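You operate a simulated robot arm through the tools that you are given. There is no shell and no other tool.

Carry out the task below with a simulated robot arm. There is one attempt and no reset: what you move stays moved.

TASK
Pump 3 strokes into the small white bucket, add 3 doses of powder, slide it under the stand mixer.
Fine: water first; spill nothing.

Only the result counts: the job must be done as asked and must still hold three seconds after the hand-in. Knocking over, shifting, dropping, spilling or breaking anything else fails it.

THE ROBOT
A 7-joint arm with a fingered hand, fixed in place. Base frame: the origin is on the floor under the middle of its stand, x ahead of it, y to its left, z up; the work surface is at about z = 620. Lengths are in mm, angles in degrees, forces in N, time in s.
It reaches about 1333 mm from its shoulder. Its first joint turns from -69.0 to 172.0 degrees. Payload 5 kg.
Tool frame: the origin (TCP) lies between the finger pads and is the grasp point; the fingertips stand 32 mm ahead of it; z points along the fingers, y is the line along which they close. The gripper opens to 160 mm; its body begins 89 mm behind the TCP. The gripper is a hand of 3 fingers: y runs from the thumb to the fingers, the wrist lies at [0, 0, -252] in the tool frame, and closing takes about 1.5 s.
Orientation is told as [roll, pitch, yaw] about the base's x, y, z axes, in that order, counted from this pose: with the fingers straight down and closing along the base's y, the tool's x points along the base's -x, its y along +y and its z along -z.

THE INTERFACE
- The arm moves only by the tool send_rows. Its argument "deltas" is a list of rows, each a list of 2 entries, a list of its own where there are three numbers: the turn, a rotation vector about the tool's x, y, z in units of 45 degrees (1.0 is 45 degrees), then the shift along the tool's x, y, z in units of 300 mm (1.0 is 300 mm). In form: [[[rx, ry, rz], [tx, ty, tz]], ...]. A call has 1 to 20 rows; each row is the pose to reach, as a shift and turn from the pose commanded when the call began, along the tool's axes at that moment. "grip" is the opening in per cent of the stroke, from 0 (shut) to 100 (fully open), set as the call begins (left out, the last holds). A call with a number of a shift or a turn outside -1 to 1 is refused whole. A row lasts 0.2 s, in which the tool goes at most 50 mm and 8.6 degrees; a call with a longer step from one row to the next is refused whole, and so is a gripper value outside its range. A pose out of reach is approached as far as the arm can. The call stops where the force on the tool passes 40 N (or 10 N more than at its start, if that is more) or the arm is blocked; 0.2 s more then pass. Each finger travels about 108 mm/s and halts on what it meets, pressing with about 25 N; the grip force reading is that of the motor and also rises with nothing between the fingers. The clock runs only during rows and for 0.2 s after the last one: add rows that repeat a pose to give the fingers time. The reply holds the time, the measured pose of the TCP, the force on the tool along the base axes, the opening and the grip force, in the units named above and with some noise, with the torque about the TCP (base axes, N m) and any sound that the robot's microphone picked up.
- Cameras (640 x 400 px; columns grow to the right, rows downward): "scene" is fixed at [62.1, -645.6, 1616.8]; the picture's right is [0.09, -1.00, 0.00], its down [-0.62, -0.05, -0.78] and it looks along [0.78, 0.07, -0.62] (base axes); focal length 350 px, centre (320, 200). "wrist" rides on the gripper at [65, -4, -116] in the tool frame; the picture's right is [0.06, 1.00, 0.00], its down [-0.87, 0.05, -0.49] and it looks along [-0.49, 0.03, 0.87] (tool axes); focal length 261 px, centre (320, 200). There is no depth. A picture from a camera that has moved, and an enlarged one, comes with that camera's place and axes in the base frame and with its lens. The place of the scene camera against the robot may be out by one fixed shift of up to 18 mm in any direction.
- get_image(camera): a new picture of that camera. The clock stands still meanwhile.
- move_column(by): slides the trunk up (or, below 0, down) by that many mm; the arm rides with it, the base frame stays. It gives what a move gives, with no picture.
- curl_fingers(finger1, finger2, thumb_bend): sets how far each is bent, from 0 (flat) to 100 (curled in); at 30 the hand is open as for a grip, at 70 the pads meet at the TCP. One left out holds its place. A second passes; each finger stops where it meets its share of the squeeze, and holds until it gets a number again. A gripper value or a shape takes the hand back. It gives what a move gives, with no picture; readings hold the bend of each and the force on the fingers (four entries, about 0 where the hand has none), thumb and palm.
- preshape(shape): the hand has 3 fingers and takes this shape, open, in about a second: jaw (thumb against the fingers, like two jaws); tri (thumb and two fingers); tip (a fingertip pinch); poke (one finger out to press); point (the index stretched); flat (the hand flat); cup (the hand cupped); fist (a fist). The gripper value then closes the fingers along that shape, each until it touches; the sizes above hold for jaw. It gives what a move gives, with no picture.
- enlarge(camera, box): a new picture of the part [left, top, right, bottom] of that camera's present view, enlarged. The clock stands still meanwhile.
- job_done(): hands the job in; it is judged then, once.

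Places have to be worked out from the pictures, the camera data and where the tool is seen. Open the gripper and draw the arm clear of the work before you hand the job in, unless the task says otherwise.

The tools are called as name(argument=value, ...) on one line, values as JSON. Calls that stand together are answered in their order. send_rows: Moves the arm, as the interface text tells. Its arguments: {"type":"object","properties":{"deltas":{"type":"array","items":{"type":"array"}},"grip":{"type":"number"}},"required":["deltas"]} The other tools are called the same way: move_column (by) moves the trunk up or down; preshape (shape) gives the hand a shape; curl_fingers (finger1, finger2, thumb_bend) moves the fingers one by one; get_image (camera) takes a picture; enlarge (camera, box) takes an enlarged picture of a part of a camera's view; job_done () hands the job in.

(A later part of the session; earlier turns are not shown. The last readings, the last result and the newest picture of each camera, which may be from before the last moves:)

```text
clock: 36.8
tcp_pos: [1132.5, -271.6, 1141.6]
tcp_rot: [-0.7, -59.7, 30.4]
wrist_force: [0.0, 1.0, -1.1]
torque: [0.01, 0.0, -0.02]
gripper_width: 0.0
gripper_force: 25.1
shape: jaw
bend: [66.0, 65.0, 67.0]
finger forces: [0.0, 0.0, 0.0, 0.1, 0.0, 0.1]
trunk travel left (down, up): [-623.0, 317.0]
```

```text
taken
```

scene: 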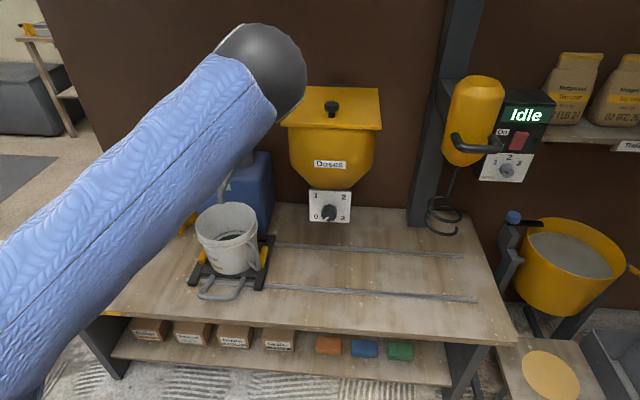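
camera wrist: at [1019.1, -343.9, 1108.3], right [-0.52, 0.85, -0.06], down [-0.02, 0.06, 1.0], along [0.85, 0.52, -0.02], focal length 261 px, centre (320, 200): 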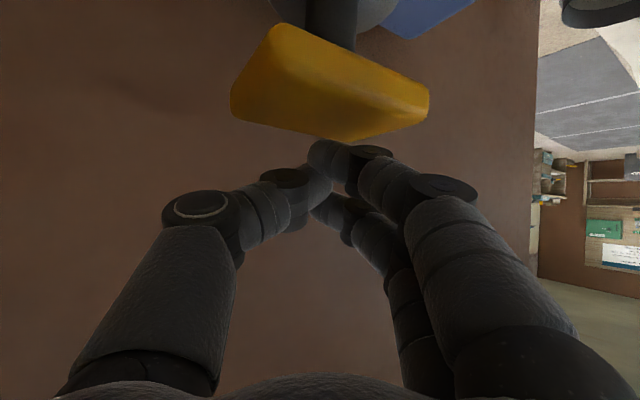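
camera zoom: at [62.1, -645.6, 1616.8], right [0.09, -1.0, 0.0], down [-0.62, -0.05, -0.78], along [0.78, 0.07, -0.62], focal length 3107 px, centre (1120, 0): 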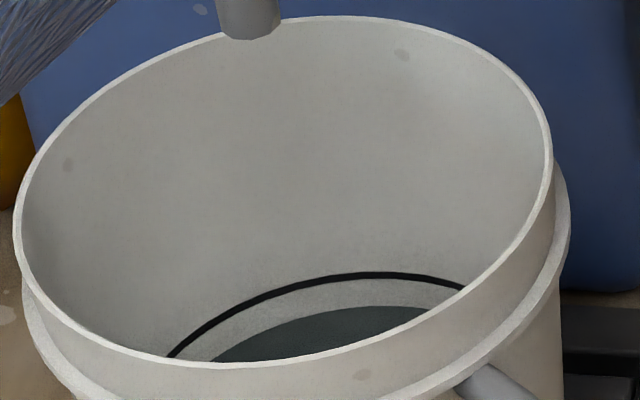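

Three strokes are confirmed: the water level has risen three times. Next I'll retract from the pump area, pulling straight back about 300 mm at this height.

send_rows(deltas=[[[0, 0, 0], [0.04, 0.06, -0.1]], [[0, 0, 0], [0.09, 0.14, -0.23]], [[0, 0, 0], [0.14, 0.22, -0.36]], [[0, 0, 0], [0.19, 0.3, -0.49]], [[0, 0, 0], [0.24, 0.38, -0.62]], [[0, 0, 0], [0.29, 0.45, -0.74]], [[0, 0, 0], [0.317, 0.5, -0.817]], [[0, 0, 0], [0.317, 0.5, -0.817]]])

get_image(camera="scene")

```text
clock: 38.6
tcp_pos: [833.9, -272.1, 1181.4]
tcp_rot: [-0.7, -59.7, 30.4]
wrist_force: [-0.6, -1.0, 0.6]
torque: [0.0, 0.01, -0.03]
gripper_width: 0.0
gripper_force: 24.7
shape: jaw
bend: [66.0, 65.0, 67.0]
finger forces: [0.0, 0.0, 0.0, 0.0, 0.0, 0.0]
trunk travel left (down, up): [-623.0, 317.0]
```

```text
taken
```

scene: 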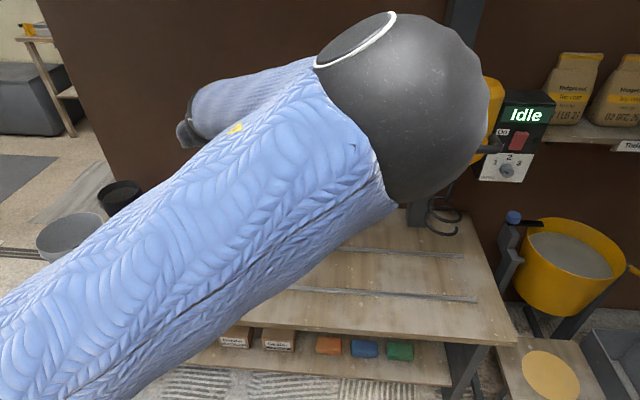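

The elbow swings to the right as the arm folds. I'll turn the hand back toward yaw 0 first.

send_rows(deltas=[[[0.1155, 0, 0.0667], [0, 0, 0]], [[0.231, 0, 0.1333], [0, 0, 0]], [[0.3465, 0, 0.2], [0, 0, 0]], [[0.462, 0, 0.2667], [0, 0, 0]], [[0.577, 0, 0.333], [0, 0, 0]], [[0.577, 0, 0.333], [0, 0, 0]]])

```text
clock: 40.0
tcp_pos: [831.7, -273.4, 1182.3]
tcp_rot: [-0.6, -59.9, 0.3]
wrist_force: [0.7, 0.2, -1.3]
torque: [-0.04, -0.02, 0.03]
gripper_width: 0.2
gripper_force: 24.3
shape: jaw
bend: [66.0, 65.0, 67.0]
finger forces: [0.1, 0.0, 0.0, 0.1, 0.1, 0.1]
trunk travel left (down, up): [-623.0, 317.0]
```

Yaw is back to 0. Now I'll rotate the hand 45° toward vertical while moving back toward above the cradle handle, and open the gripper.

send_rows(deltas=[[[0, 0.16, 0], [0.06, 0.004, -0.03]], [[0, 0.33, 0], [0.13, 0.009, -0.06]], [[0, 0.5, 0], [0.2, 0.013, -0.09]], [[0, 0.67, 0], [0.27, 0.018, -0.12]], [[0, 0.84, 0], [0.35, 0.022, -0.15]], [[0, 1.0, 0], [0.423, 0.027, -0.187]], [[0, 1.0, 0], [0.423, 0.027, -0.187]]], grip=100)

get_image(camera="wrist")

get_image(camera="scene")

```text
clock: 41.6
tcp_pos: [720.6, -263.2, 1101.3]
tcp_rot: [-0.4, -14.9, 0.0]
wrist_force: [0.5, -0.3, -0.6]
torque: [-0.02, 0.03, -0.03]
gripper_width: 160.0
gripper_force: 0.1
shape: jaw
bend: [30.0, 30.0, 30.0]
finger forces: [0.0, 0.0, 0.0, 0.1, 0.2, 0.0]
trunk travel left (down, up): [-623.0, 317.0]
```

```text
taken
camera wrist: at [627.6, -267.4, 1196.1], right [-0.06, 1.0, -0.02], down [0.71, 0.06, 0.7], along [0.7, 0.02, -0.72], focal length 261 px, centre (320, 200)
```

wrist: 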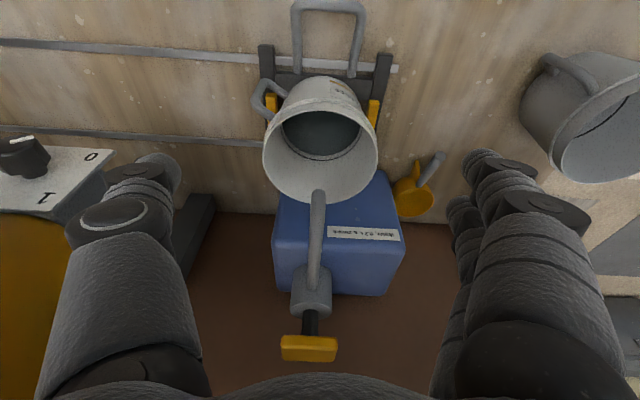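

```text
taken
```

scene: 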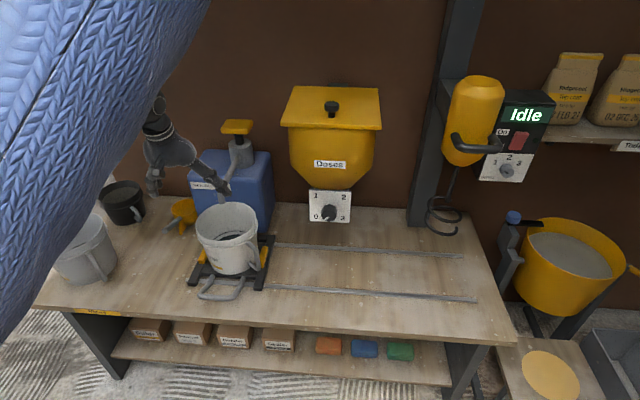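

The view is good: the water sits in the bucket, and the cradle handle is a U with legs at about y=-207 and y=-315, its bar at x≈703 and z≈650. I'll lower the trunk 150 mm for reach, then line up with the left leg of the handle.

move_column(by=-150)

get_image(camera="wrist")

```text
clock: 43.3
tcp_pos: [721.8, -264.6, 951.7]
tcp_rot: [-0.3, -14.9, 0.0]
wrist_force: [1.2, -0.1, 0.0]
torque: [0.01, 0.01, 0.04]
gripper_width: 159.7
gripper_force: 0.1
shape: jaw
bend: [30.0, 30.0, 30.0]
finger forces: [0.1, 0.0, 0.0, 0.1, 0.1, 0.0]
trunk travel left (down, up): [-473.0, 467.0]
```

```text
taken
camera wrist: at [627.9, -267.2, 1046.2], right [-0.06, 1.0, -0.02], down [0.71, 0.06, 0.7], along [0.7, 0.02, -0.72], focal length 261 px, centre (320, 200)
```

wrist: 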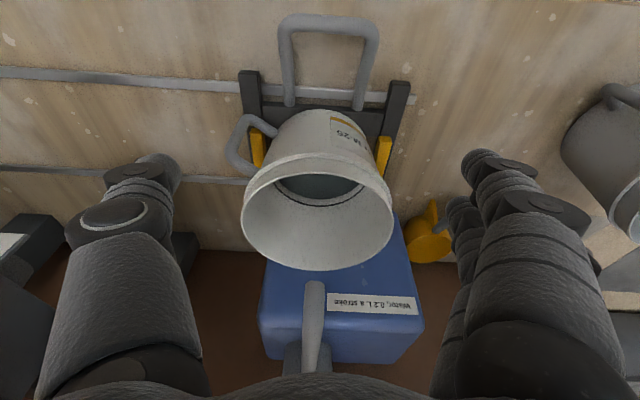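

I'll enlarge the handle area for precise positions of its legs.

enlarge(camera="wrist", box=[230, 0, 430, 125])

```text
3.20 times, centred on (330, 62) of wrist
camera zoom: at [627.9, -267.2, 1046.2], right [-0.06, 1.0, -0.02], down [0.71, 0.06, 0.7], along [0.7, 0.02, -0.72], focal length 834 px, centre (288, 640)
```

zoom: 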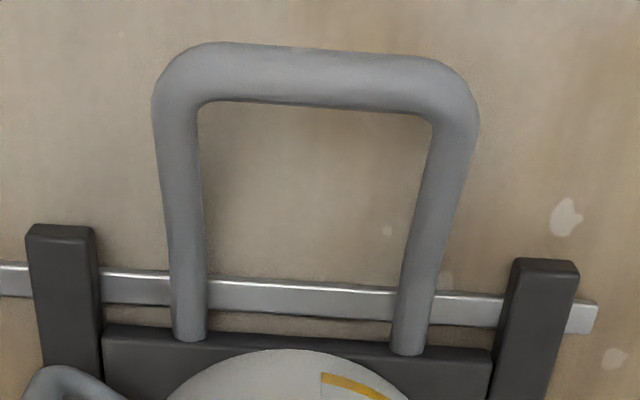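

The legs are parallel at y≈-208 and -316, rising from z≈645 at the cradle to z≈670 at the bar. I'll go above the left leg at (745, -208) with a partly open gripper.

send_rows(deltas=[[[0, 0, 0], [0.015, 0.04, 0.12]], [[0, 0, 0], [0.03, 0.08, 0.25]], [[0, 0, 0], [0.05, 0.12, 0.38]], [[0, 0, 0], [0.07, 0.16, 0.51]], [[0, 0, 0], [0.089, 0.188, 0.632]], [[0, 0, 0], [0.089, 0.188, 0.632]]], grip=45)

get_image(camera="wrist")

get_image(camera="scene")

```text
clock: 44.7
tcp_pos: [743.4, -208.0, 761.0]
tcp_rot: [-0.3, -15.0, 0.0]
wrist_force: [-0.3, -0.4, 1.3]
torque: [0.0, 0.01, -0.01]
gripper_width: 72.7
gripper_force: 0.0
shape: jaw
bend: [73.0, 73.0, 70.0]
finger forces: [0.0, 0.0, 0.0, 0.0, 0.1, 0.1]
trunk travel left (down, up): [-473.0, 467.0]
```

```text
taken
camera wrist: at [650.2, -211.0, 856.3], right [-0.06, 1.0, -0.02], down [0.71, 0.06, 0.7], along [0.7, 0.02, -0.71], focal length 261 px, centre (320, 200)
```

wrist: 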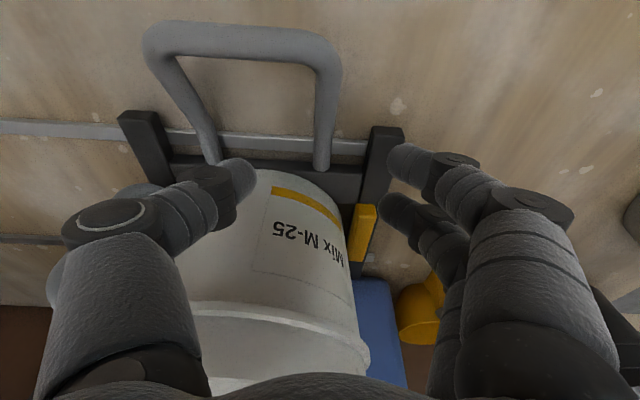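

```text
taken
```

scene: 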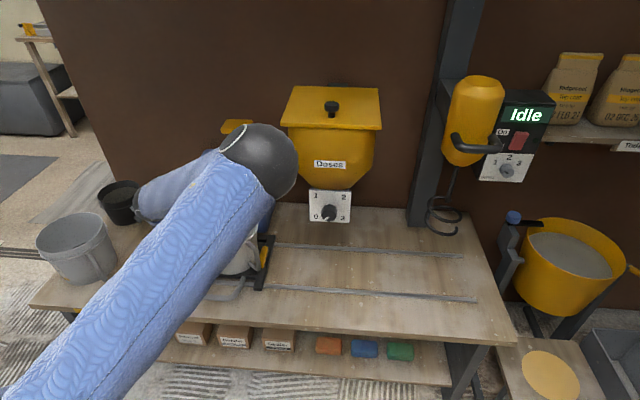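

The leg lines up within about 2 mm. The cradle's side bar front end is near x≈761, so I'll shift to x=725, narrow the opening to about 50 mm, and descend slowly with force monitoring.

send_rows(deltas=[[[0, 0, 0], [0.059, 0.005, -0.016]], [[0, 0, 0], [0.059, 0.005, -0.016]], [[0, 0, 0], [0.076, 0.005, 0.048]], [[0, 0, 0], [0.094, 0.005, 0.113]], [[0, 0, 0], [0.111, 0.005, 0.177]], [[0, 0, 0], [0.12, 0.005, 0.21]], [[0, 0, 0], [0.129, 0.005, 0.242]], [[0, 0, 0], [0.137, 0.005, 0.274]], [[0, 0, 0], [0.14, 0.005, 0.283]], [[0, 0, 0], [0.14, 0.005, 0.283]]], grip=32)

get_image(camera="wrist")

```text
clock: 46.9
tcp_pos: [726.8, -208.3, 667.7]
tcp_rot: [-0.4, -14.9, 0.1]
wrist_force: [0.5, -0.7, 0.2]
torque: [0.0, -0.07, 0.0]
gripper_width: 51.4
gripper_force: 0.0
shape: jaw
bend: [73.0, 73.0, 70.0]
finger forces: [0.0, 0.1, 0.1, 0.0, 0.0, 0.0]
trunk travel left (down, up): [-473.0, 467.0]
```

```text
taken
camera wrist: at [632.4, -211.3, 762.3], right [-0.06, 1.0, -0.02], down [0.71, 0.06, 0.7], along [0.7, 0.02, -0.72], focal length 261 px, centre (320, 200)
```

wrist: 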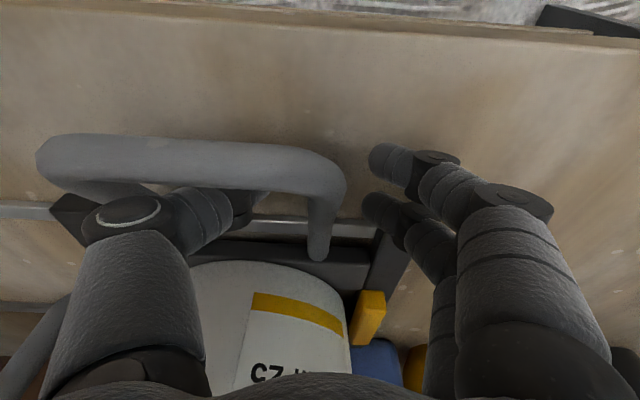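

The leg is between the thumb and fingers as intended. I'll close the grip on it, holding position.

send_rows(deltas=[[[0, 0, 0], [0, 0, 0]], [[0, 0, 0], [0, 0, 0]], [[0, 0, 0], [0, 0, 0]], [[0, 0, 0], [0, 0, 0]], [[0, 0, 0], [0, 0, 0]], [[0, 0, 0], [0, 0, 0]]], grip=0)

get_image(camera="wrist")

```text
clock: 48.3
tcp_pos: [725.2, -208.5, 666.5]
tcp_rot: [-0.3, -14.9, -0.1]
wrist_force: [-1.6, -2.6, -6.1]
torque: [0.01, 0.11, 0.12]
gripper_width: 0.0
gripper_force: 25.3
shape: jaw
bend: [65.0, 72.0, 69.0]
finger forces: [0.1, 10.9, 0.0, 0.0, 21.4, 0.0]
trunk travel left (down, up): [-473.0, 467.0]
```

```text
taken
camera wrist: at [632.4, -211.6, 761.9], right [-0.06, 1.0, -0.02], down [0.71, 0.06, 0.7], along [0.7, 0.02, -0.72], focal length 261 px, centre (320, 200)
```

wrist: 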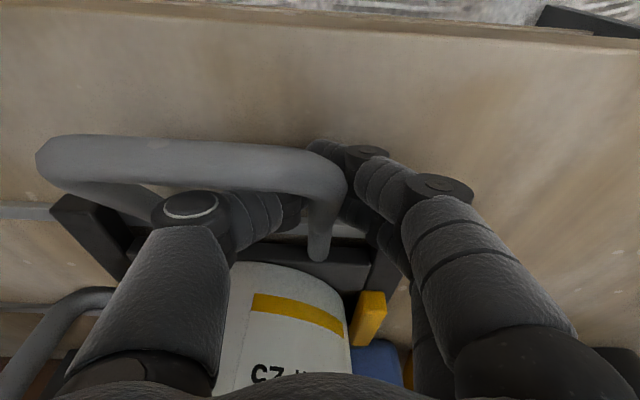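

The thumb and one finger hold the leg firmly. Now I'll slide the cradle toward -y gently (accelerating and braking smoothly) about 200 mm.

send_rows(deltas=[[[0, 0, 0], [0, -0.01, 0]], [[0, 0, 0], [0, -0.027, 0]], [[0, 0, 0], [0, -0.05, 0]], [[0, 0, 0], [0, -0.08, 0]], [[0, 0, 0], [0, -0.113, 0]], [[0, 0, 0], [0, -0.15, 0]], [[0, 0, 0], [0, -0.19, 0]], [[0, 0, 0], [0, -0.23, 0]], [[0, 0, 0], [0, -0.27, 0]], [[0, 0, 0], [0, -0.31, 0]], [[0, 0, 0], [0, -0.35, 0]], [[0, 0, 0], [0, -0.39, 0]], [[0, 0, 0], [0, -0.43, 0]], [[0, 0, 0], [0, -0.47, 0]], [[0, 0, 0], [0, -0.505, 0]], [[0, 0, 0], [0, -0.535, 0]], [[0, 0, 0], [0, -0.56, 0]], [[0, 0, 0], [0, -0.578, 0]], [[0, 0, 0], [0, -0.585, 0]], [[0, 0, 0], [0, -0.585, 0]]])

get_image(camera="wrist")

get_image(camera="scene")

```text
clock: 52.5
tcp_pos: [725.5, -385.2, 669.0]
tcp_rot: [-0.5, -14.8, -0.1]
wrist_force: [-6.7, 0.5, -22.7]
torque: [0.01, 0.33, 0.19]
gripper_width: 0.0
gripper_force: 25.2
shape: jaw
bend: [65.0, 71.0, 69.0]
finger forces: [0.1, 12.1, 0.0, 0.0, 26.5, 0.0]
trunk travel left (down, up): [-473.0, 467.0]
```

```text
taken
camera wrist: at [632.5, -387.8, 763.5], right [-0.06, 1.0, -0.02], down [0.71, 0.06, 0.7], along [0.7, 0.02, -0.72], focal length 261 px, centre (320, 200)
```

wrist: 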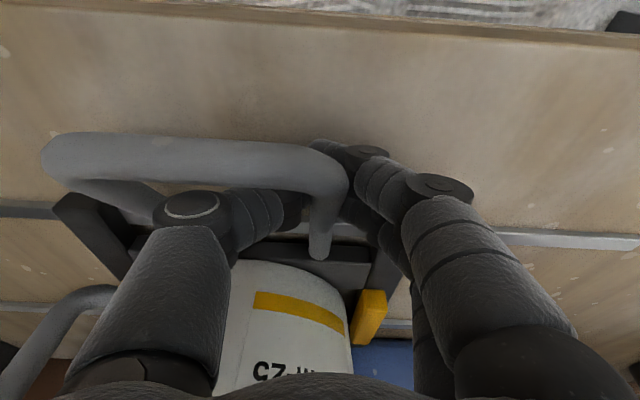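

```text
taken
```

scene: 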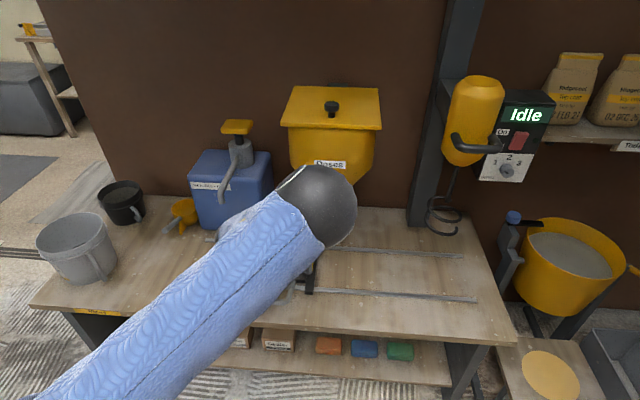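

The cradle slides smoothly and the bucket moves with it. The hand is pulling up on the handle slightly (about 23 N), so I'll lower it 3 mm while continuing 167 mm toward the hopper.

send_rows(deltas=[[[0, 0, 0], [0.002, 0, 0.007]], [[0, 0, 0], [0.003, -0.01, 0.01]], [[0, 0, 0], [0.003, -0.027, 0.01]], [[0, 0, 0], [0.003, -0.05, 0.011]], [[0, 0, 0], [0.003, -0.08, 0.011]], [[0, 0, 0], [0.003, -0.113, 0.011]], [[0, 0, 0], [0.003, -0.15, 0.012]], [[0, 0, 0], [0.003, -0.19, 0.012]], [[0, 0, 0], [0.003, -0.23, 0.012]], [[0, 0, 0], [0.003, -0.27, 0.013]], [[0, 0, 0], [0.003, -0.31, 0.013]], [[0, 0, 0], [0.004, -0.35, 0.013]], [[0, 0, 0], [0.004, -0.39, 0.014]], [[0, 0, 0], [0.004, -0.43, 0.014]], [[0, 0, 0], [0.004, -0.47, 0.014]], [[0, 0, 0], [0.004, -0.505, 0.014]], [[0, 0, 0], [0.004, -0.53, 0.015]], [[0, 0, 0], [0.004, -0.547, 0.015]], [[0, 0, 0], [0.004, -0.557, 0.015]], [[0, 0, 0], [0.004, -0.557, 0.015]]])

get_image(camera="wrist")

get_image(camera="scene")

```text
clock: 56.7
tcp_pos: [724.1, -550.8, 665.8]
tcp_rot: [-0.5, -14.9, -0.1]
wrist_force: [3.5, -3.0, -1.8]
torque: [0.03, -0.07, 0.12]
gripper_width: 0.0
gripper_force: 24.8
shape: jaw
bend: [65.0, 72.0, 69.0]
finger forces: [0.1, 9.1, 0.0, 0.1, 21.8, 0.1]
trunk travel left (down, up): [-473.0, 467.0]
```

```text
taken
camera wrist: at [631.4, -554.6, 760.3], right [-0.06, 1.0, -0.02], down [0.71, 0.06, 0.7], along [0.7, 0.02, -0.72], focal length 261 px, centre (320, 200)
```

wrist: 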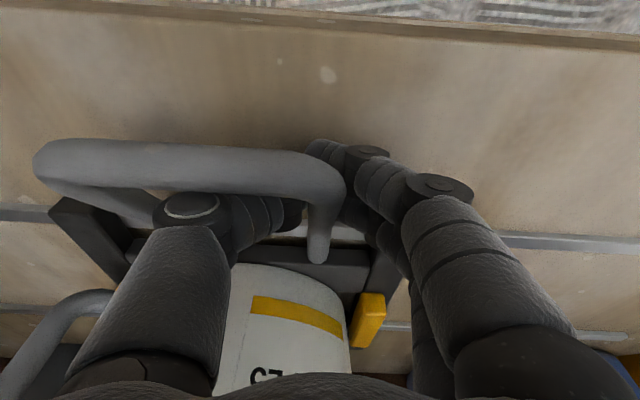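

```text
taken
```

scene: 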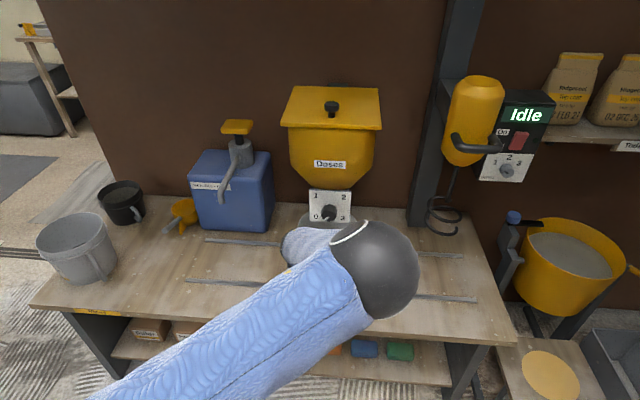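

The bucket should now be under the hopper (centre y≈-605). I'll open the fingers, rise off the handle, and back away to inspect alignment and the dial.

send_rows(deltas=[[[0, 0, 0], [0, 0, 0]], [[0, 0, 0], [0, 0, 0]], [[0, 0, 0], [0, 0, 0]], [[0, 0, 0], [0, 0, 0]], [[0, 0, 0], [0, 0, 0]]], grip=34)

get_image(camera="wrist")

```text
clock: 57.9
tcp_pos: [724.4, -550.4, 665.6]
tcp_rot: [-0.4, -14.9, 0.0]
wrist_force: [-0.5, 0.0, 0.2]
torque: [0.02, -0.03, 0.01]
gripper_width: 53.8
gripper_force: 0.0
shape: jaw
bend: [73.0, 73.0, 70.0]
finger forces: [0.1, 0.0, 0.1, 0.1, 0.0, 0.0]
trunk travel left (down, up): [-473.0, 467.0]
```

```text
taken
camera wrist: at [631.2, -554.2, 760.7], right [-0.06, 1.0, -0.02], down [0.71, 0.06, 0.7], along [0.7, 0.02, -0.72], focal length 261 px, centre (320, 200)
```

wrist: 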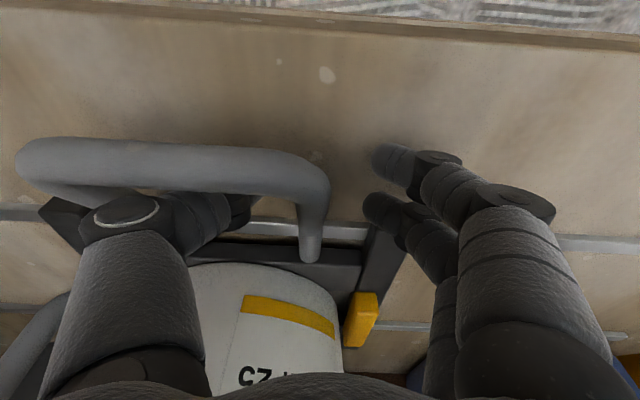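

Released cleanly. Now straight up and then back away.

send_rows(deltas=[[[0, 0, 0], [-0.0173, 0, -0.0644]], [[0, 0, 0], [-0.0345, 0, -0.129]], [[0, 0, 0], [-0.0604, 0, -0.2254]], [[0, 0, 0], [-0.0863, 0, -0.322]], [[0, 0, 0], [0.05, 0, -0.39]], [[0, 0, 0], [0.18, 0, -0.46]], [[0, 0, 0], [0.31, 0, -0.53]], [[0, 0, 0], [0.31, 0, -0.53]]])

get_image(camera="wrist")

get_image(camera="scene")

```text
clock: 59.7
tcp_pos: [591.5, -550.2, 796.0]
tcp_rot: [-0.4, -14.9, 0.0]
wrist_force: [-0.5, 0.4, 0.3]
torque: [-0.01, 0.0, 0.01]
gripper_width: 54.2
gripper_force: 0.1
shape: jaw
bend: [73.0, 73.0, 70.0]
finger forces: [0.0, 0.0, 0.0, 0.0, 0.1, 0.0]
trunk travel left (down, up): [-473.0, 467.0]
```

```text
taken
camera wrist: at [498.3, -553.4, 889.9], right [-0.06, 1.0, -0.02], down [0.71, 0.06, 0.7], along [0.7, 0.02, -0.72], focal length 261 px, centre (320, 200)
```

wrist: 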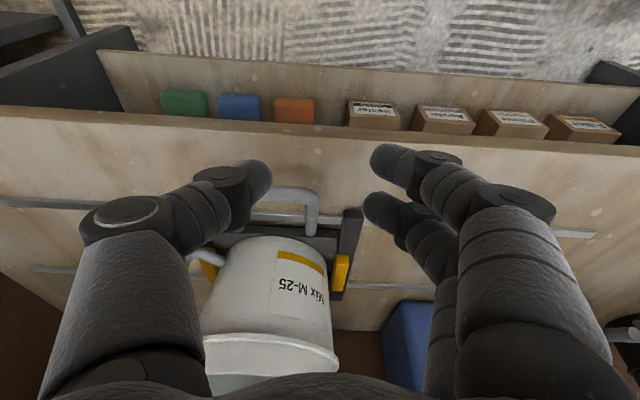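

```text
taken
```

scene: 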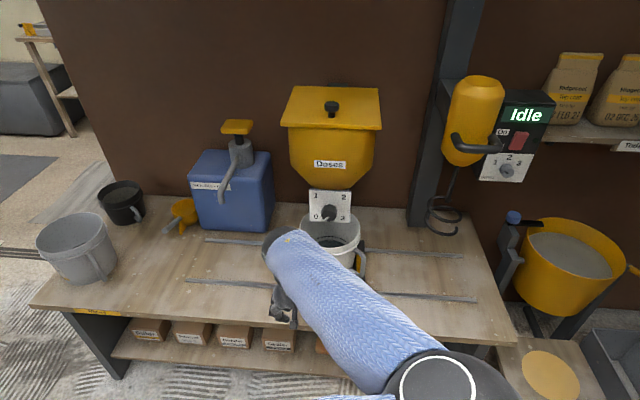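

The bucket rim is centred under the hopper in the scene view. I'll zoom in to check that, and to study the dial.

enlarge(camera="scene", box=[280, 170, 380, 240])

enlarge(camera="scene", box=[305, 185, 355, 225])

```text
5.71 times, centred on (330, 205) of scene
camera zoom: at [62.1, -645.6, 1616.8], right [0.09, -1.0, 0.0], down [-0.62, -0.05, -0.78], along [0.78, 0.07, -0.62], focal length 1997 px, centre (263, 171)
```

zoom: 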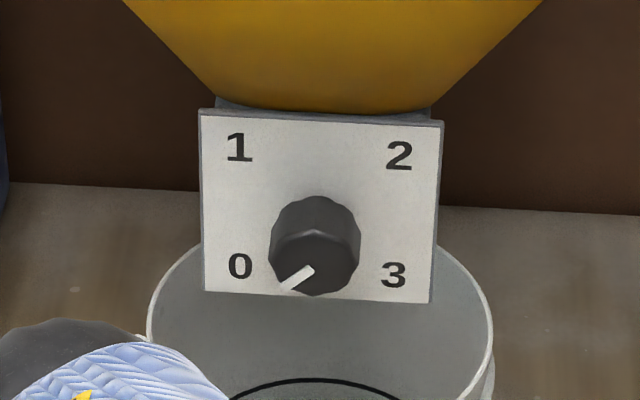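

```text
10.00 times, centred on (330, 205) of scene
camera zoom: at [62.1, -645.6, 1616.8], right [0.09, -1.0, 0.0], down [-0.62, -0.05, -0.78], along [0.78, 0.07, -0.62], focal length 3495 px, centre (220, 150)
```

zoom: 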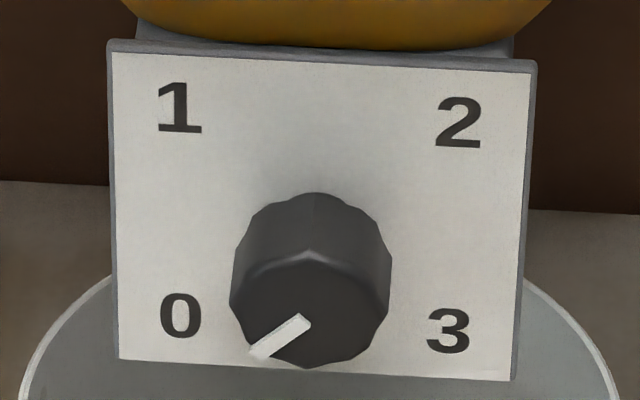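

The bucket mouth sits neatly under the dispenser. The knob is a faceted cylinder about 44 mm across on a plate, its white pointer at 0. I'll raise the hand and tilt it forward to view the dial with the wrist camera.

send_rows(deltas=[[[0, 0, 0], [-0.027, -0.01, -0.1]], [[0, -0.14, 0], [-0.054, -0.02, -0.2]], [[0, -0.28, 0], [-0.081, -0.03, -0.3]], [[0, -0.42, 0], [-0.108, -0.04, -0.4]], [[0, -0.56, 0], [-0.135, -0.05, -0.5]], [[0, -0.7, 0], [-0.162, -0.06, -0.6]], [[0, -0.85, 0], [-0.19, -0.07, -0.7]], [[0, -1.0, 0], [-0.216, -0.083, -0.805]], [[0, -1.0, 0], [-0.216, -0.083, -0.805]]])

get_image(camera="wrist")

get_image(camera="scene")

```text
clock: 61.7
tcp_pos: [596.6, -573.9, 1045.4]
tcp_rot: [-0.8, -60.0, 0.5]
wrist_force: [0.4, 0.5, -0.5]
torque: [0.05, -0.01, -0.01]
gripper_width: 54.3
gripper_force: 0.0
shape: jaw
bend: [73.0, 73.0, 70.0]
finger forces: [0.0, 0.0, 0.1, 0.1, 0.1, 0.1]
trunk travel left (down, up): [-473.0, 467.0]
```

```text
taken
camera wrist: at [463.0, -577.1, 1047.0], right [-0.03, 1.0, -0.06], down [0.01, 0.06, 1.0], along [1.0, 0.03, -0.01], focal length 261 px, centre (320, 200)
```

wrist: 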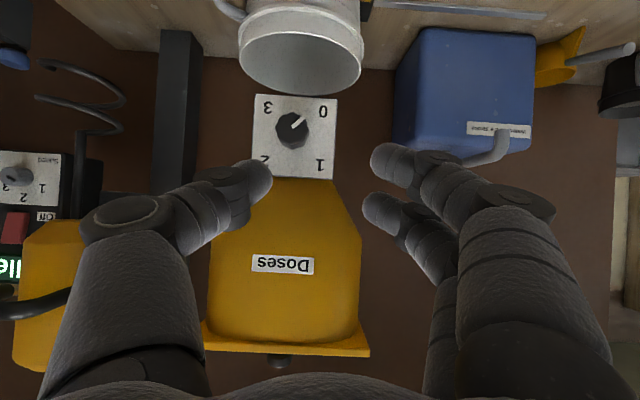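

```text
taken
```

scene: 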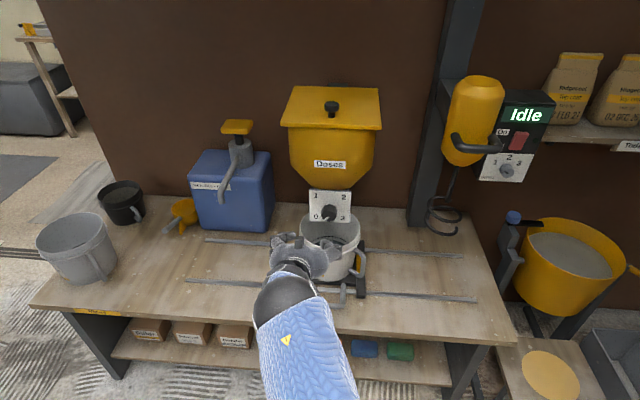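

Excellent view: the plate is vertical, facing the robot, with the knob axis along x. Triangulating two wrist views puts the knob centre at about (826, -611, 948). I'll turn the hand horizontal (pointing +x) and line up in front of it with the gripper open.

send_rows(deltas=[[[0, -0.11, 0], [0.02, -0.02, 0.07]], [[0, -0.22, 0], [0.04, -0.04, 0.14]], [[0, -0.33, 0], [0.06, -0.06, 0.21]], [[0, -0.44, 0], [0.08, -0.08, 0.28]], [[0, -0.55, 0], [0.1, -0.1, 0.35]], [[0, -0.667, 0], [0.125, -0.12, 0.43]], [[0, -0.667, 0], [0.125, -0.12, 0.43]]], grip=55)

get_image(camera="wrist")

get_image(camera="scene")

```text
clock: 63.3
tcp_pos: [687.7, -609.8, 947.8]
tcp_rot: [-90.9, -89.6, 90.6]
wrist_force: [0.4, 0.5, -0.2]
torque: [0.01, -0.01, -0.03]
gripper_width: 87.4
gripper_force: 0.1
shape: jaw
bend: [72.0, 72.0, 70.0]
finger forces: [0.1, 0.0, 0.1, 0.1, 0.0, 0.1]
trunk travel left (down, up): [-473.0, 467.0]
```

```text
taken
camera wrist: at [571.7, -613.6, 883.5], right [0.0, 1.0, -0.07], down [-0.49, 0.06, 0.87], along [0.87, 0.03, 0.49], focal length 261 px, centre (320, 200)
```

wrist: 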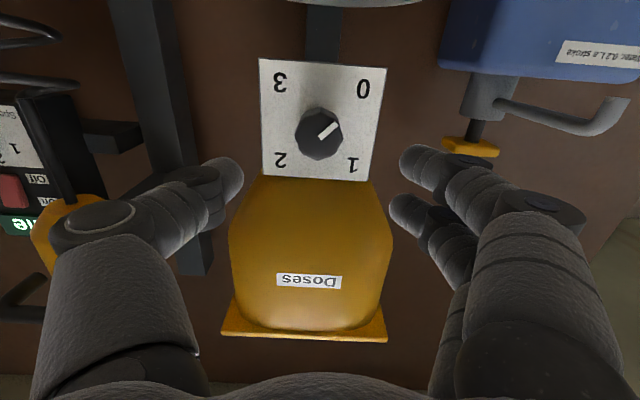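

```text
taken
```

scene: 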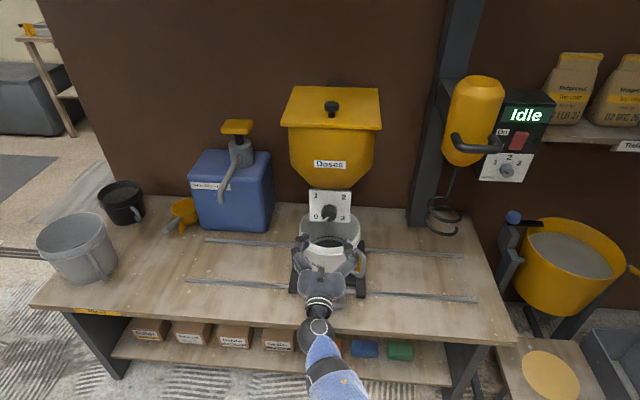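

The knob's front face centre is at about (820, -610, 950), and the hand is lined up with it. I'll pre-rotate the hand 45° counter-clockwise about its axis while advancing to x=760, so I can turn the knob 90° per grip.

send_rows(deltas=[[[0, 0, -0.16], [-0.001, 0, 0.04]], [[0, 0, -0.33], [-0.002, 0, 0.08]], [[0, 0, -0.5], [-0.003, 0, 0.12]], [[0, 0, -0.67], [-0.005, 0, 0.16]], [[0, 0, -0.84], [-0.006, 0, 0.2]], [[0, 0, -1.0], [-0.007, 0, 0.24]], [[0, 0, -1.0], [-0.007, 0, 0.24]]])

get_image(camera="wrist")

get_image(camera="scene")

```text
clock: 64.9
tcp_pos: [759.7, -608.8, 951.6]
tcp_rot: [-90.0, -44.4, 89.9]
wrist_force: [-1.1, -0.2, -0.3]
torque: [0.02, 0.03, -0.01]
gripper_width: 87.6
gripper_force: 0.1
shape: jaw
bend: [72.0, 72.0, 70.0]
finger forces: [0.0, 0.1, 0.0, 0.1, 0.0, 0.0]
trunk travel left (down, up): [-473.0, 467.0]
```

```text
taken
camera wrist: at [642.6, -658.5, 908.6], right [0.0, 0.66, -0.76], down [-0.49, 0.66, 0.57], along [0.87, 0.37, 0.32], focal length 261 px, centre (320, 200)
```

wrist: 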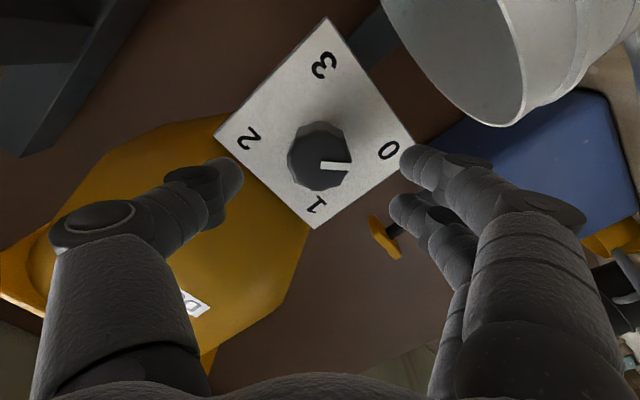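

```text
taken
```

scene: 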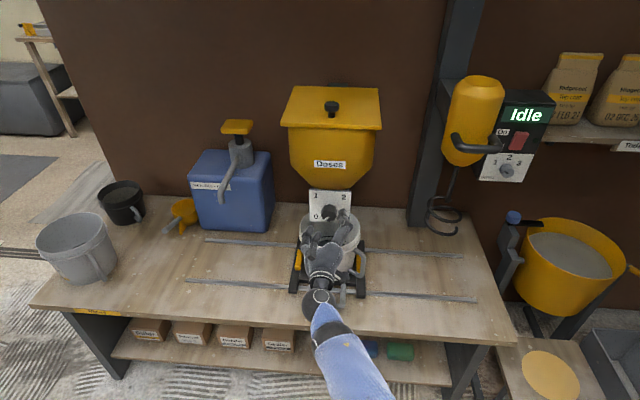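

The hand axis lines up with the knob within about 3 mm. I'll advance slowly so the pads surround the knob, watching the force.

send_rows(deltas=[[[0, 0, 0], [-0.003, 0, 0.05]], [[0, 0, 0], [-0.006, 0, 0.1]], [[0, 0, 0], [-0.008, 0, 0.13]], [[0, 0, 0], [-0.008, 0, 0.15]], [[0, 0, 0], [-0.008, 0, 0.167]], [[0, 0, 0], [-0.008, 0, 0.177]], [[0, 0, 0], [-0.008, 0, 0.177]]])

get_image(camera="wrist")

enlarge(camera="scene", box=[280, 170, 380, 240])

```text
clock: 66.5
tcp_pos: [813.3, -606.5, 953.1]
tcp_rot: [-89.9, -44.6, 89.8]
wrist_force: [0.3, -0.5, -0.1]
torque: [-0.03, -0.03, 0.01]
gripper_width: 87.5
gripper_force: 0.0
shape: jaw
bend: [72.0, 72.0, 70.0]
finger forces: [0.0, 0.1, 0.1, 0.1, 0.0, 0.0]
trunk travel left (down, up): [-473.0, 467.0]
```

```text
taken
camera wrist: at [696.2, -657.1, 910.2], right [0.0, 0.66, -0.75], down [-0.49, 0.66, 0.57], along [0.87, 0.37, 0.32], focal length 261 px, centre (320, 200)
```

wrist: 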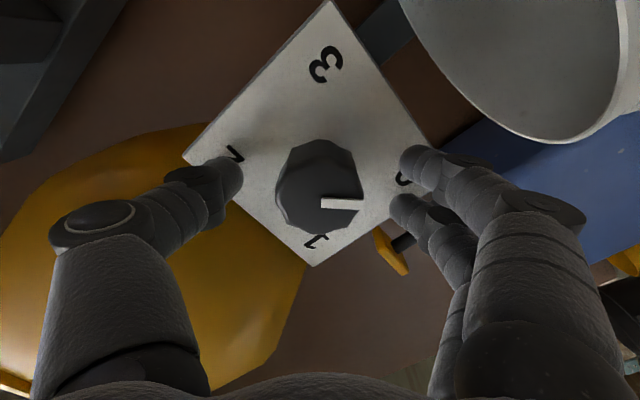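

```text
5.71 times, centred on (330, 205) of scene
camera zoom: at [62.1, -645.6, 1616.8], right [0.09, -1.0, 0.0], down [-0.62, -0.05, -0.78], along [0.78, 0.07, -0.62], focal length 1997 px, centre (263, 171)
```

zoom: 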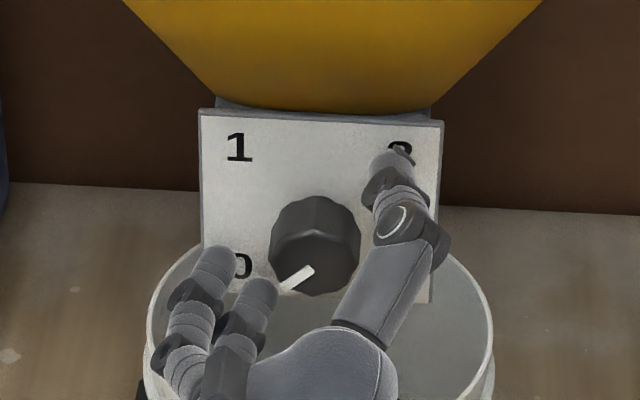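

The knob's front face is right at the TCP and the fingertips cover its sides, close to the plate. I'll back off 6 mm to avoid rubbing the plate, then close on the knob.

send_rows(deltas=[[[0, 0, 0], [0, 0, -0.02]], [[0, 0, 0], [0, 0, -0.02]], [[0, 0, 0], [0, 0, -0.02]]])

send_rows(deltas=[[[0, 0, 0], [0, 0, 0]], [[0, 0, 0], [0, 0, 0]], [[0, 0, 0], [0, 0, 0]], [[0, 0, 0], [0, 0, 0]], [[0, 0, 0], [0, 0, 0]], [[0, 0, 0], [0, 0, 0]]], grip=0)

get_image(camera="wrist")

enlarge(camera="scene", box=[280, 170, 380, 240])

```text
clock: 67.3
tcp_pos: [806.7, -607.0, 953.0]
tcp_rot: [-89.9, -44.6, 89.7]
wrist_force: [-0.1, 0.5, 0.4]
torque: [-0.03, -0.01, -0.02]
gripper_width: 87.4
gripper_force: 0.1
shape: jaw
bend: [72.0, 72.0, 70.0]
finger forces: [0.1, 0.0, 0.0, 0.1, 0.0, 0.0]
trunk travel left (down, up): [-473.0, 467.0]
```

```text
clock: 68.7
tcp_pos: [806.7, -607.7, 952.7]
tcp_rot: [-89.9, -44.6, 89.9]
wrist_force: [2.6, 1.3, 2.0]
torque: [0.0, -0.01, 0.02]
gripper_width: 32.5
gripper_force: 24.6
shape: jaw
bend: [73.0, 73.0, 70.0]
finger forces: [11.2, 10.6, 0.0, 0.0, 22.1, 0.0]
trunk travel left (down, up): [-473.0, 467.0]
```

```text
taken
camera wrist: at [690.6, -656.8, 909.8], right [0.0, 0.66, -0.75], down [-0.49, 0.66, 0.57], along [0.87, 0.37, 0.32], focal length 261 px, centre (320, 200)
```

wrist: 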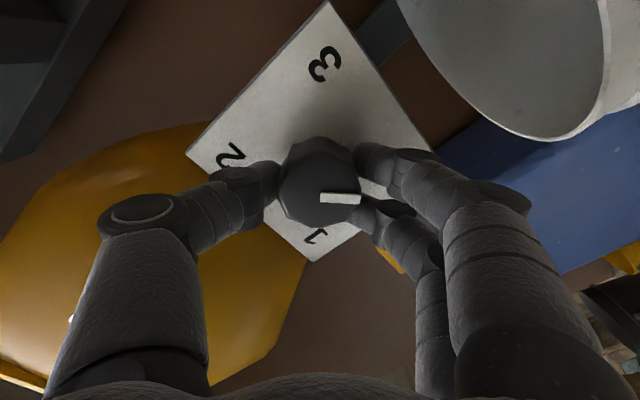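

```text
5.71 times, centred on (330, 205) of scene
camera zoom: at [62.1, -645.6, 1616.8], right [0.09, -1.0, 0.0], down [-0.62, -0.05, -0.78], along [0.78, 0.07, -0.62], focal length 1997 px, centre (263, 171)
```

zoom: 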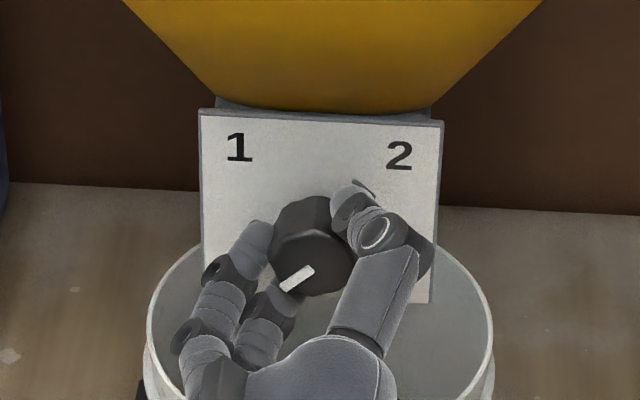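

A solid three-point grip (11, 11, 22 N). Now I'll turn the knob clockwise: first 45° about the tool axis.

send_rows(deltas=[[[0, 0, 0.12], [0, 0, 0]], [[0, 0, 0.25], [0, 0, 0]], [[0, 0, 0.38], [0, 0, 0]], [[0, 0, 0.51], [0, 0, 0]], [[0, 0, 0.64], [0, 0, 0]], [[0, 0, 0.77], [0, 0, 0]], [[0, 0, 0.9], [0, 0, 0]], [[0, 0, 1.0], [0, 0, 0]], [[0, 0, 1.0], [0, 0, 0]]])

get_image(camera="wrist")

enlarge(camera="scene", box=[280, 170, 380, 240])

```text
clock: 70.7
tcp_pos: [806.4, -607.5, 952.8]
tcp_rot: [-96.7, -89.6, 96.5]
wrist_force: [13.6, -6.1, 15.4]
torque: [-0.06, -0.28, -0.1]
gripper_width: 31.7
gripper_force: 25.6
shape: jaw
bend: [73.0, 72.0, 70.0]
finger forces: [8.8, 11.7, 0.1, 0.0, 26.4, 0.0]
trunk travel left (down, up): [-473.0, 467.0]
```

```text
taken
camera wrist: at [690.0, -612.6, 888.2], right [0.0, 1.0, -0.07], down [-0.49, 0.06, 0.87], along [0.87, 0.03, 0.49], focal length 261 px, centre (320, 200)
```

wrist: 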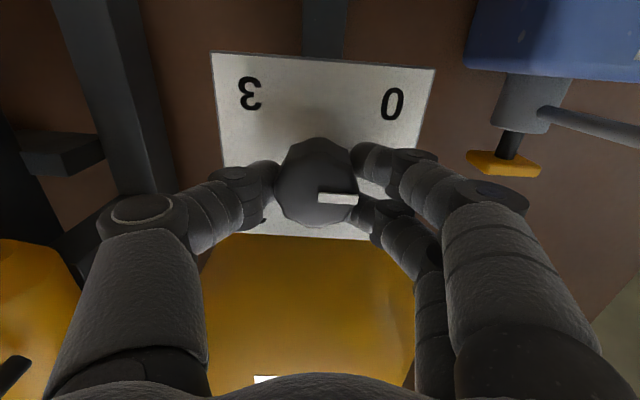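

```text
5.71 times, centred on (330, 205) of scene
camera zoom: at [62.1, -645.6, 1616.8], right [0.09, -1.0, 0.0], down [-0.62, -0.05, -0.78], along [0.78, 0.07, -0.62], focal length 1997 px, centre (263, 171)
```

zoom: 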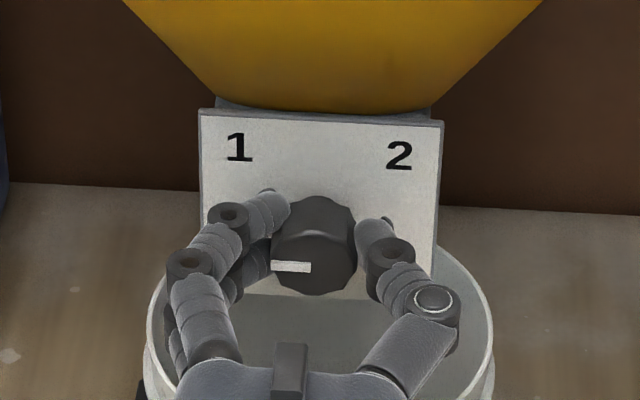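

The pointer turned exactly with the hand and now points straight left. Some sideways force has built up (about 15 N up), so I'll let the hand shift 3 mm up while turning the remaining 45° to position 1.

send_rows(deltas=[[[0, 0, 0.0], [-0.007, -0.003, 0.004]], [[0, 0, 0.12], [-0.01, -0.003, 0.005]], [[0, 0, 0.25], [-0.01, -0.003, 0.005]], [[0, 0, 0.38], [-0.01, -0.003, 0.005]], [[0, 0, 0.51], [-0.01, -0.003, 0.005]], [[0, 0, 0.64], [-0.01, -0.003, 0.005]], [[0, 0, 0.77], [-0.01, -0.003, 0.005]], [[0, 0, 0.9], [-0.01, -0.003, 0.005]], [[0, 0, 1.0], [-0.01, -0.003, 0.005]], [[0, 0, 1.0], [-0.01, -0.003, 0.005]]])

get_image(camera="wrist")

enlarge(camera="scene", box=[280, 170, 380, 240])

```text
clock: 72.9
tcp_pos: [806.9, -609.7, 955.2]
tcp_rot: [90.0, -45.3, -90.2]
wrist_force: [-6.1, -13.1, 1.8]
torque: [-0.07, 0.06, -0.36]
gripper_width: 32.1
gripper_force: 25.0
shape: jaw
bend: [73.0, 72.0, 70.0]
finger forces: [9.9, 11.7, 0.0, 0.0, 29.3, 0.1]
trunk travel left (down, up): [-473.0, 467.0]
```

```text
taken
camera wrist: at [691.0, -567.1, 905.5], right [0.0, 0.75, 0.66], down [-0.49, -0.57, 0.66], along [0.87, -0.33, 0.37], focal length 261 px, centre (320, 200)
```

wrist: 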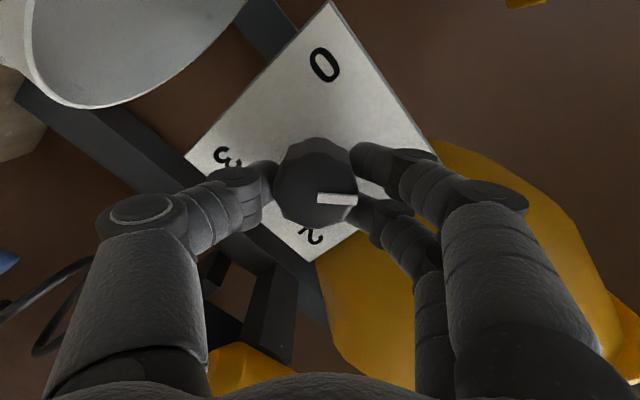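

```text
5.71 times, centred on (330, 205) of scene
camera zoom: at [62.1, -645.6, 1616.8], right [0.09, -1.0, 0.0], down [-0.62, -0.05, -0.78], along [0.78, 0.07, -0.62], focal length 1997 px, centre (263, 171)
```

zoom: 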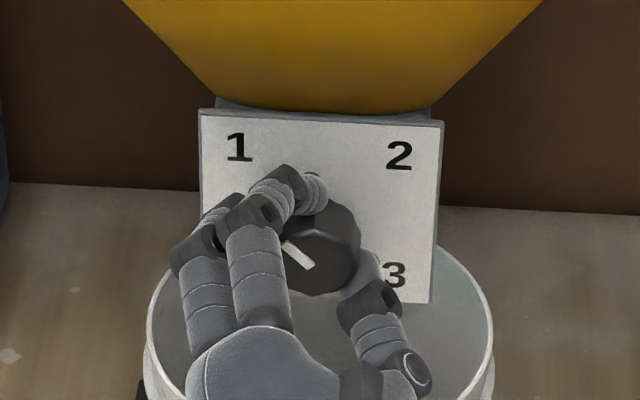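

The knob is at position 1. Let me check whether a dose has dropped into the bucket.

enlarge(camera="scene", box=[290, 205, 370, 265])

```text
6.67 times, centred on (330, 235) of scene
camera zoom: at [62.1, -645.6, 1616.8], right [0.09, -1.0, 0.0], down [-0.62, -0.05, -0.78], along [0.78, 0.07, -0.62], focal length 2330 px, centre (253, -33)
```

zoom: 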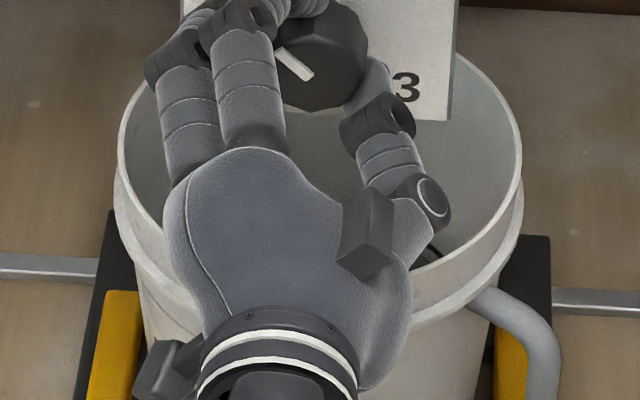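

The hand hides the bucket for now. I'll open the fingers and rotate back in place (slightly backed off the plate) to regrip the knob.

send_rows(deltas=[[[0, 0, 0], [0, 0, 0]], [[0, 0, 0], [0, 0, 0]], [[0, 0, 0], [0, 0, 0]], [[0, 0, 0], [0, 0, 0]], [[0, 0, 0], [0, 0, -0.017]], [[0, 0, 0], [0, 0, -0.033]], [[0, 0, 0], [0, 0, -0.033]]], grip=55)

enlarge(camera="scene", box=[280, 170, 380, 240])

```text
clock: 74.5
tcp_pos: [798.3, -610.0, 957.2]
tcp_rot: [90.1, -45.4, -90.2]
wrist_force: [0.6, -0.2, -0.8]
torque: [0.03, 0.01, 0.01]
gripper_width: 87.0
gripper_force: 0.1
shape: jaw
bend: [72.0, 72.0, 70.0]
finger forces: [0.0, 0.0, 0.0, 0.0, 0.0, 0.1]
trunk travel left (down, up): [-473.0, 467.0]
```

```text
5.71 times, centred on (330, 205) of scene
camera zoom: at [62.1, -645.6, 1616.8], right [0.09, -1.0, 0.0], down [-0.62, -0.05, -0.78], along [0.78, 0.07, -0.62], focal length 1997 px, centre (263, 171)
```

zoom: 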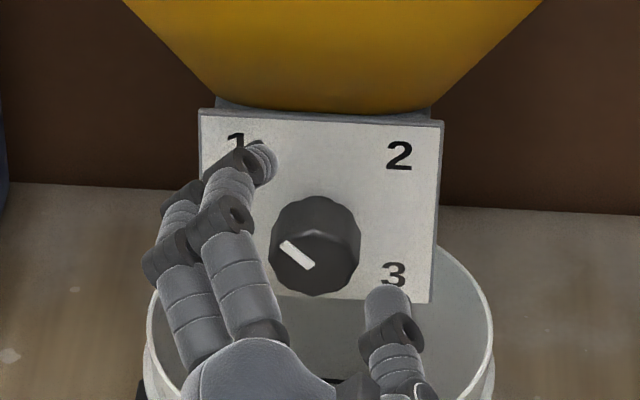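

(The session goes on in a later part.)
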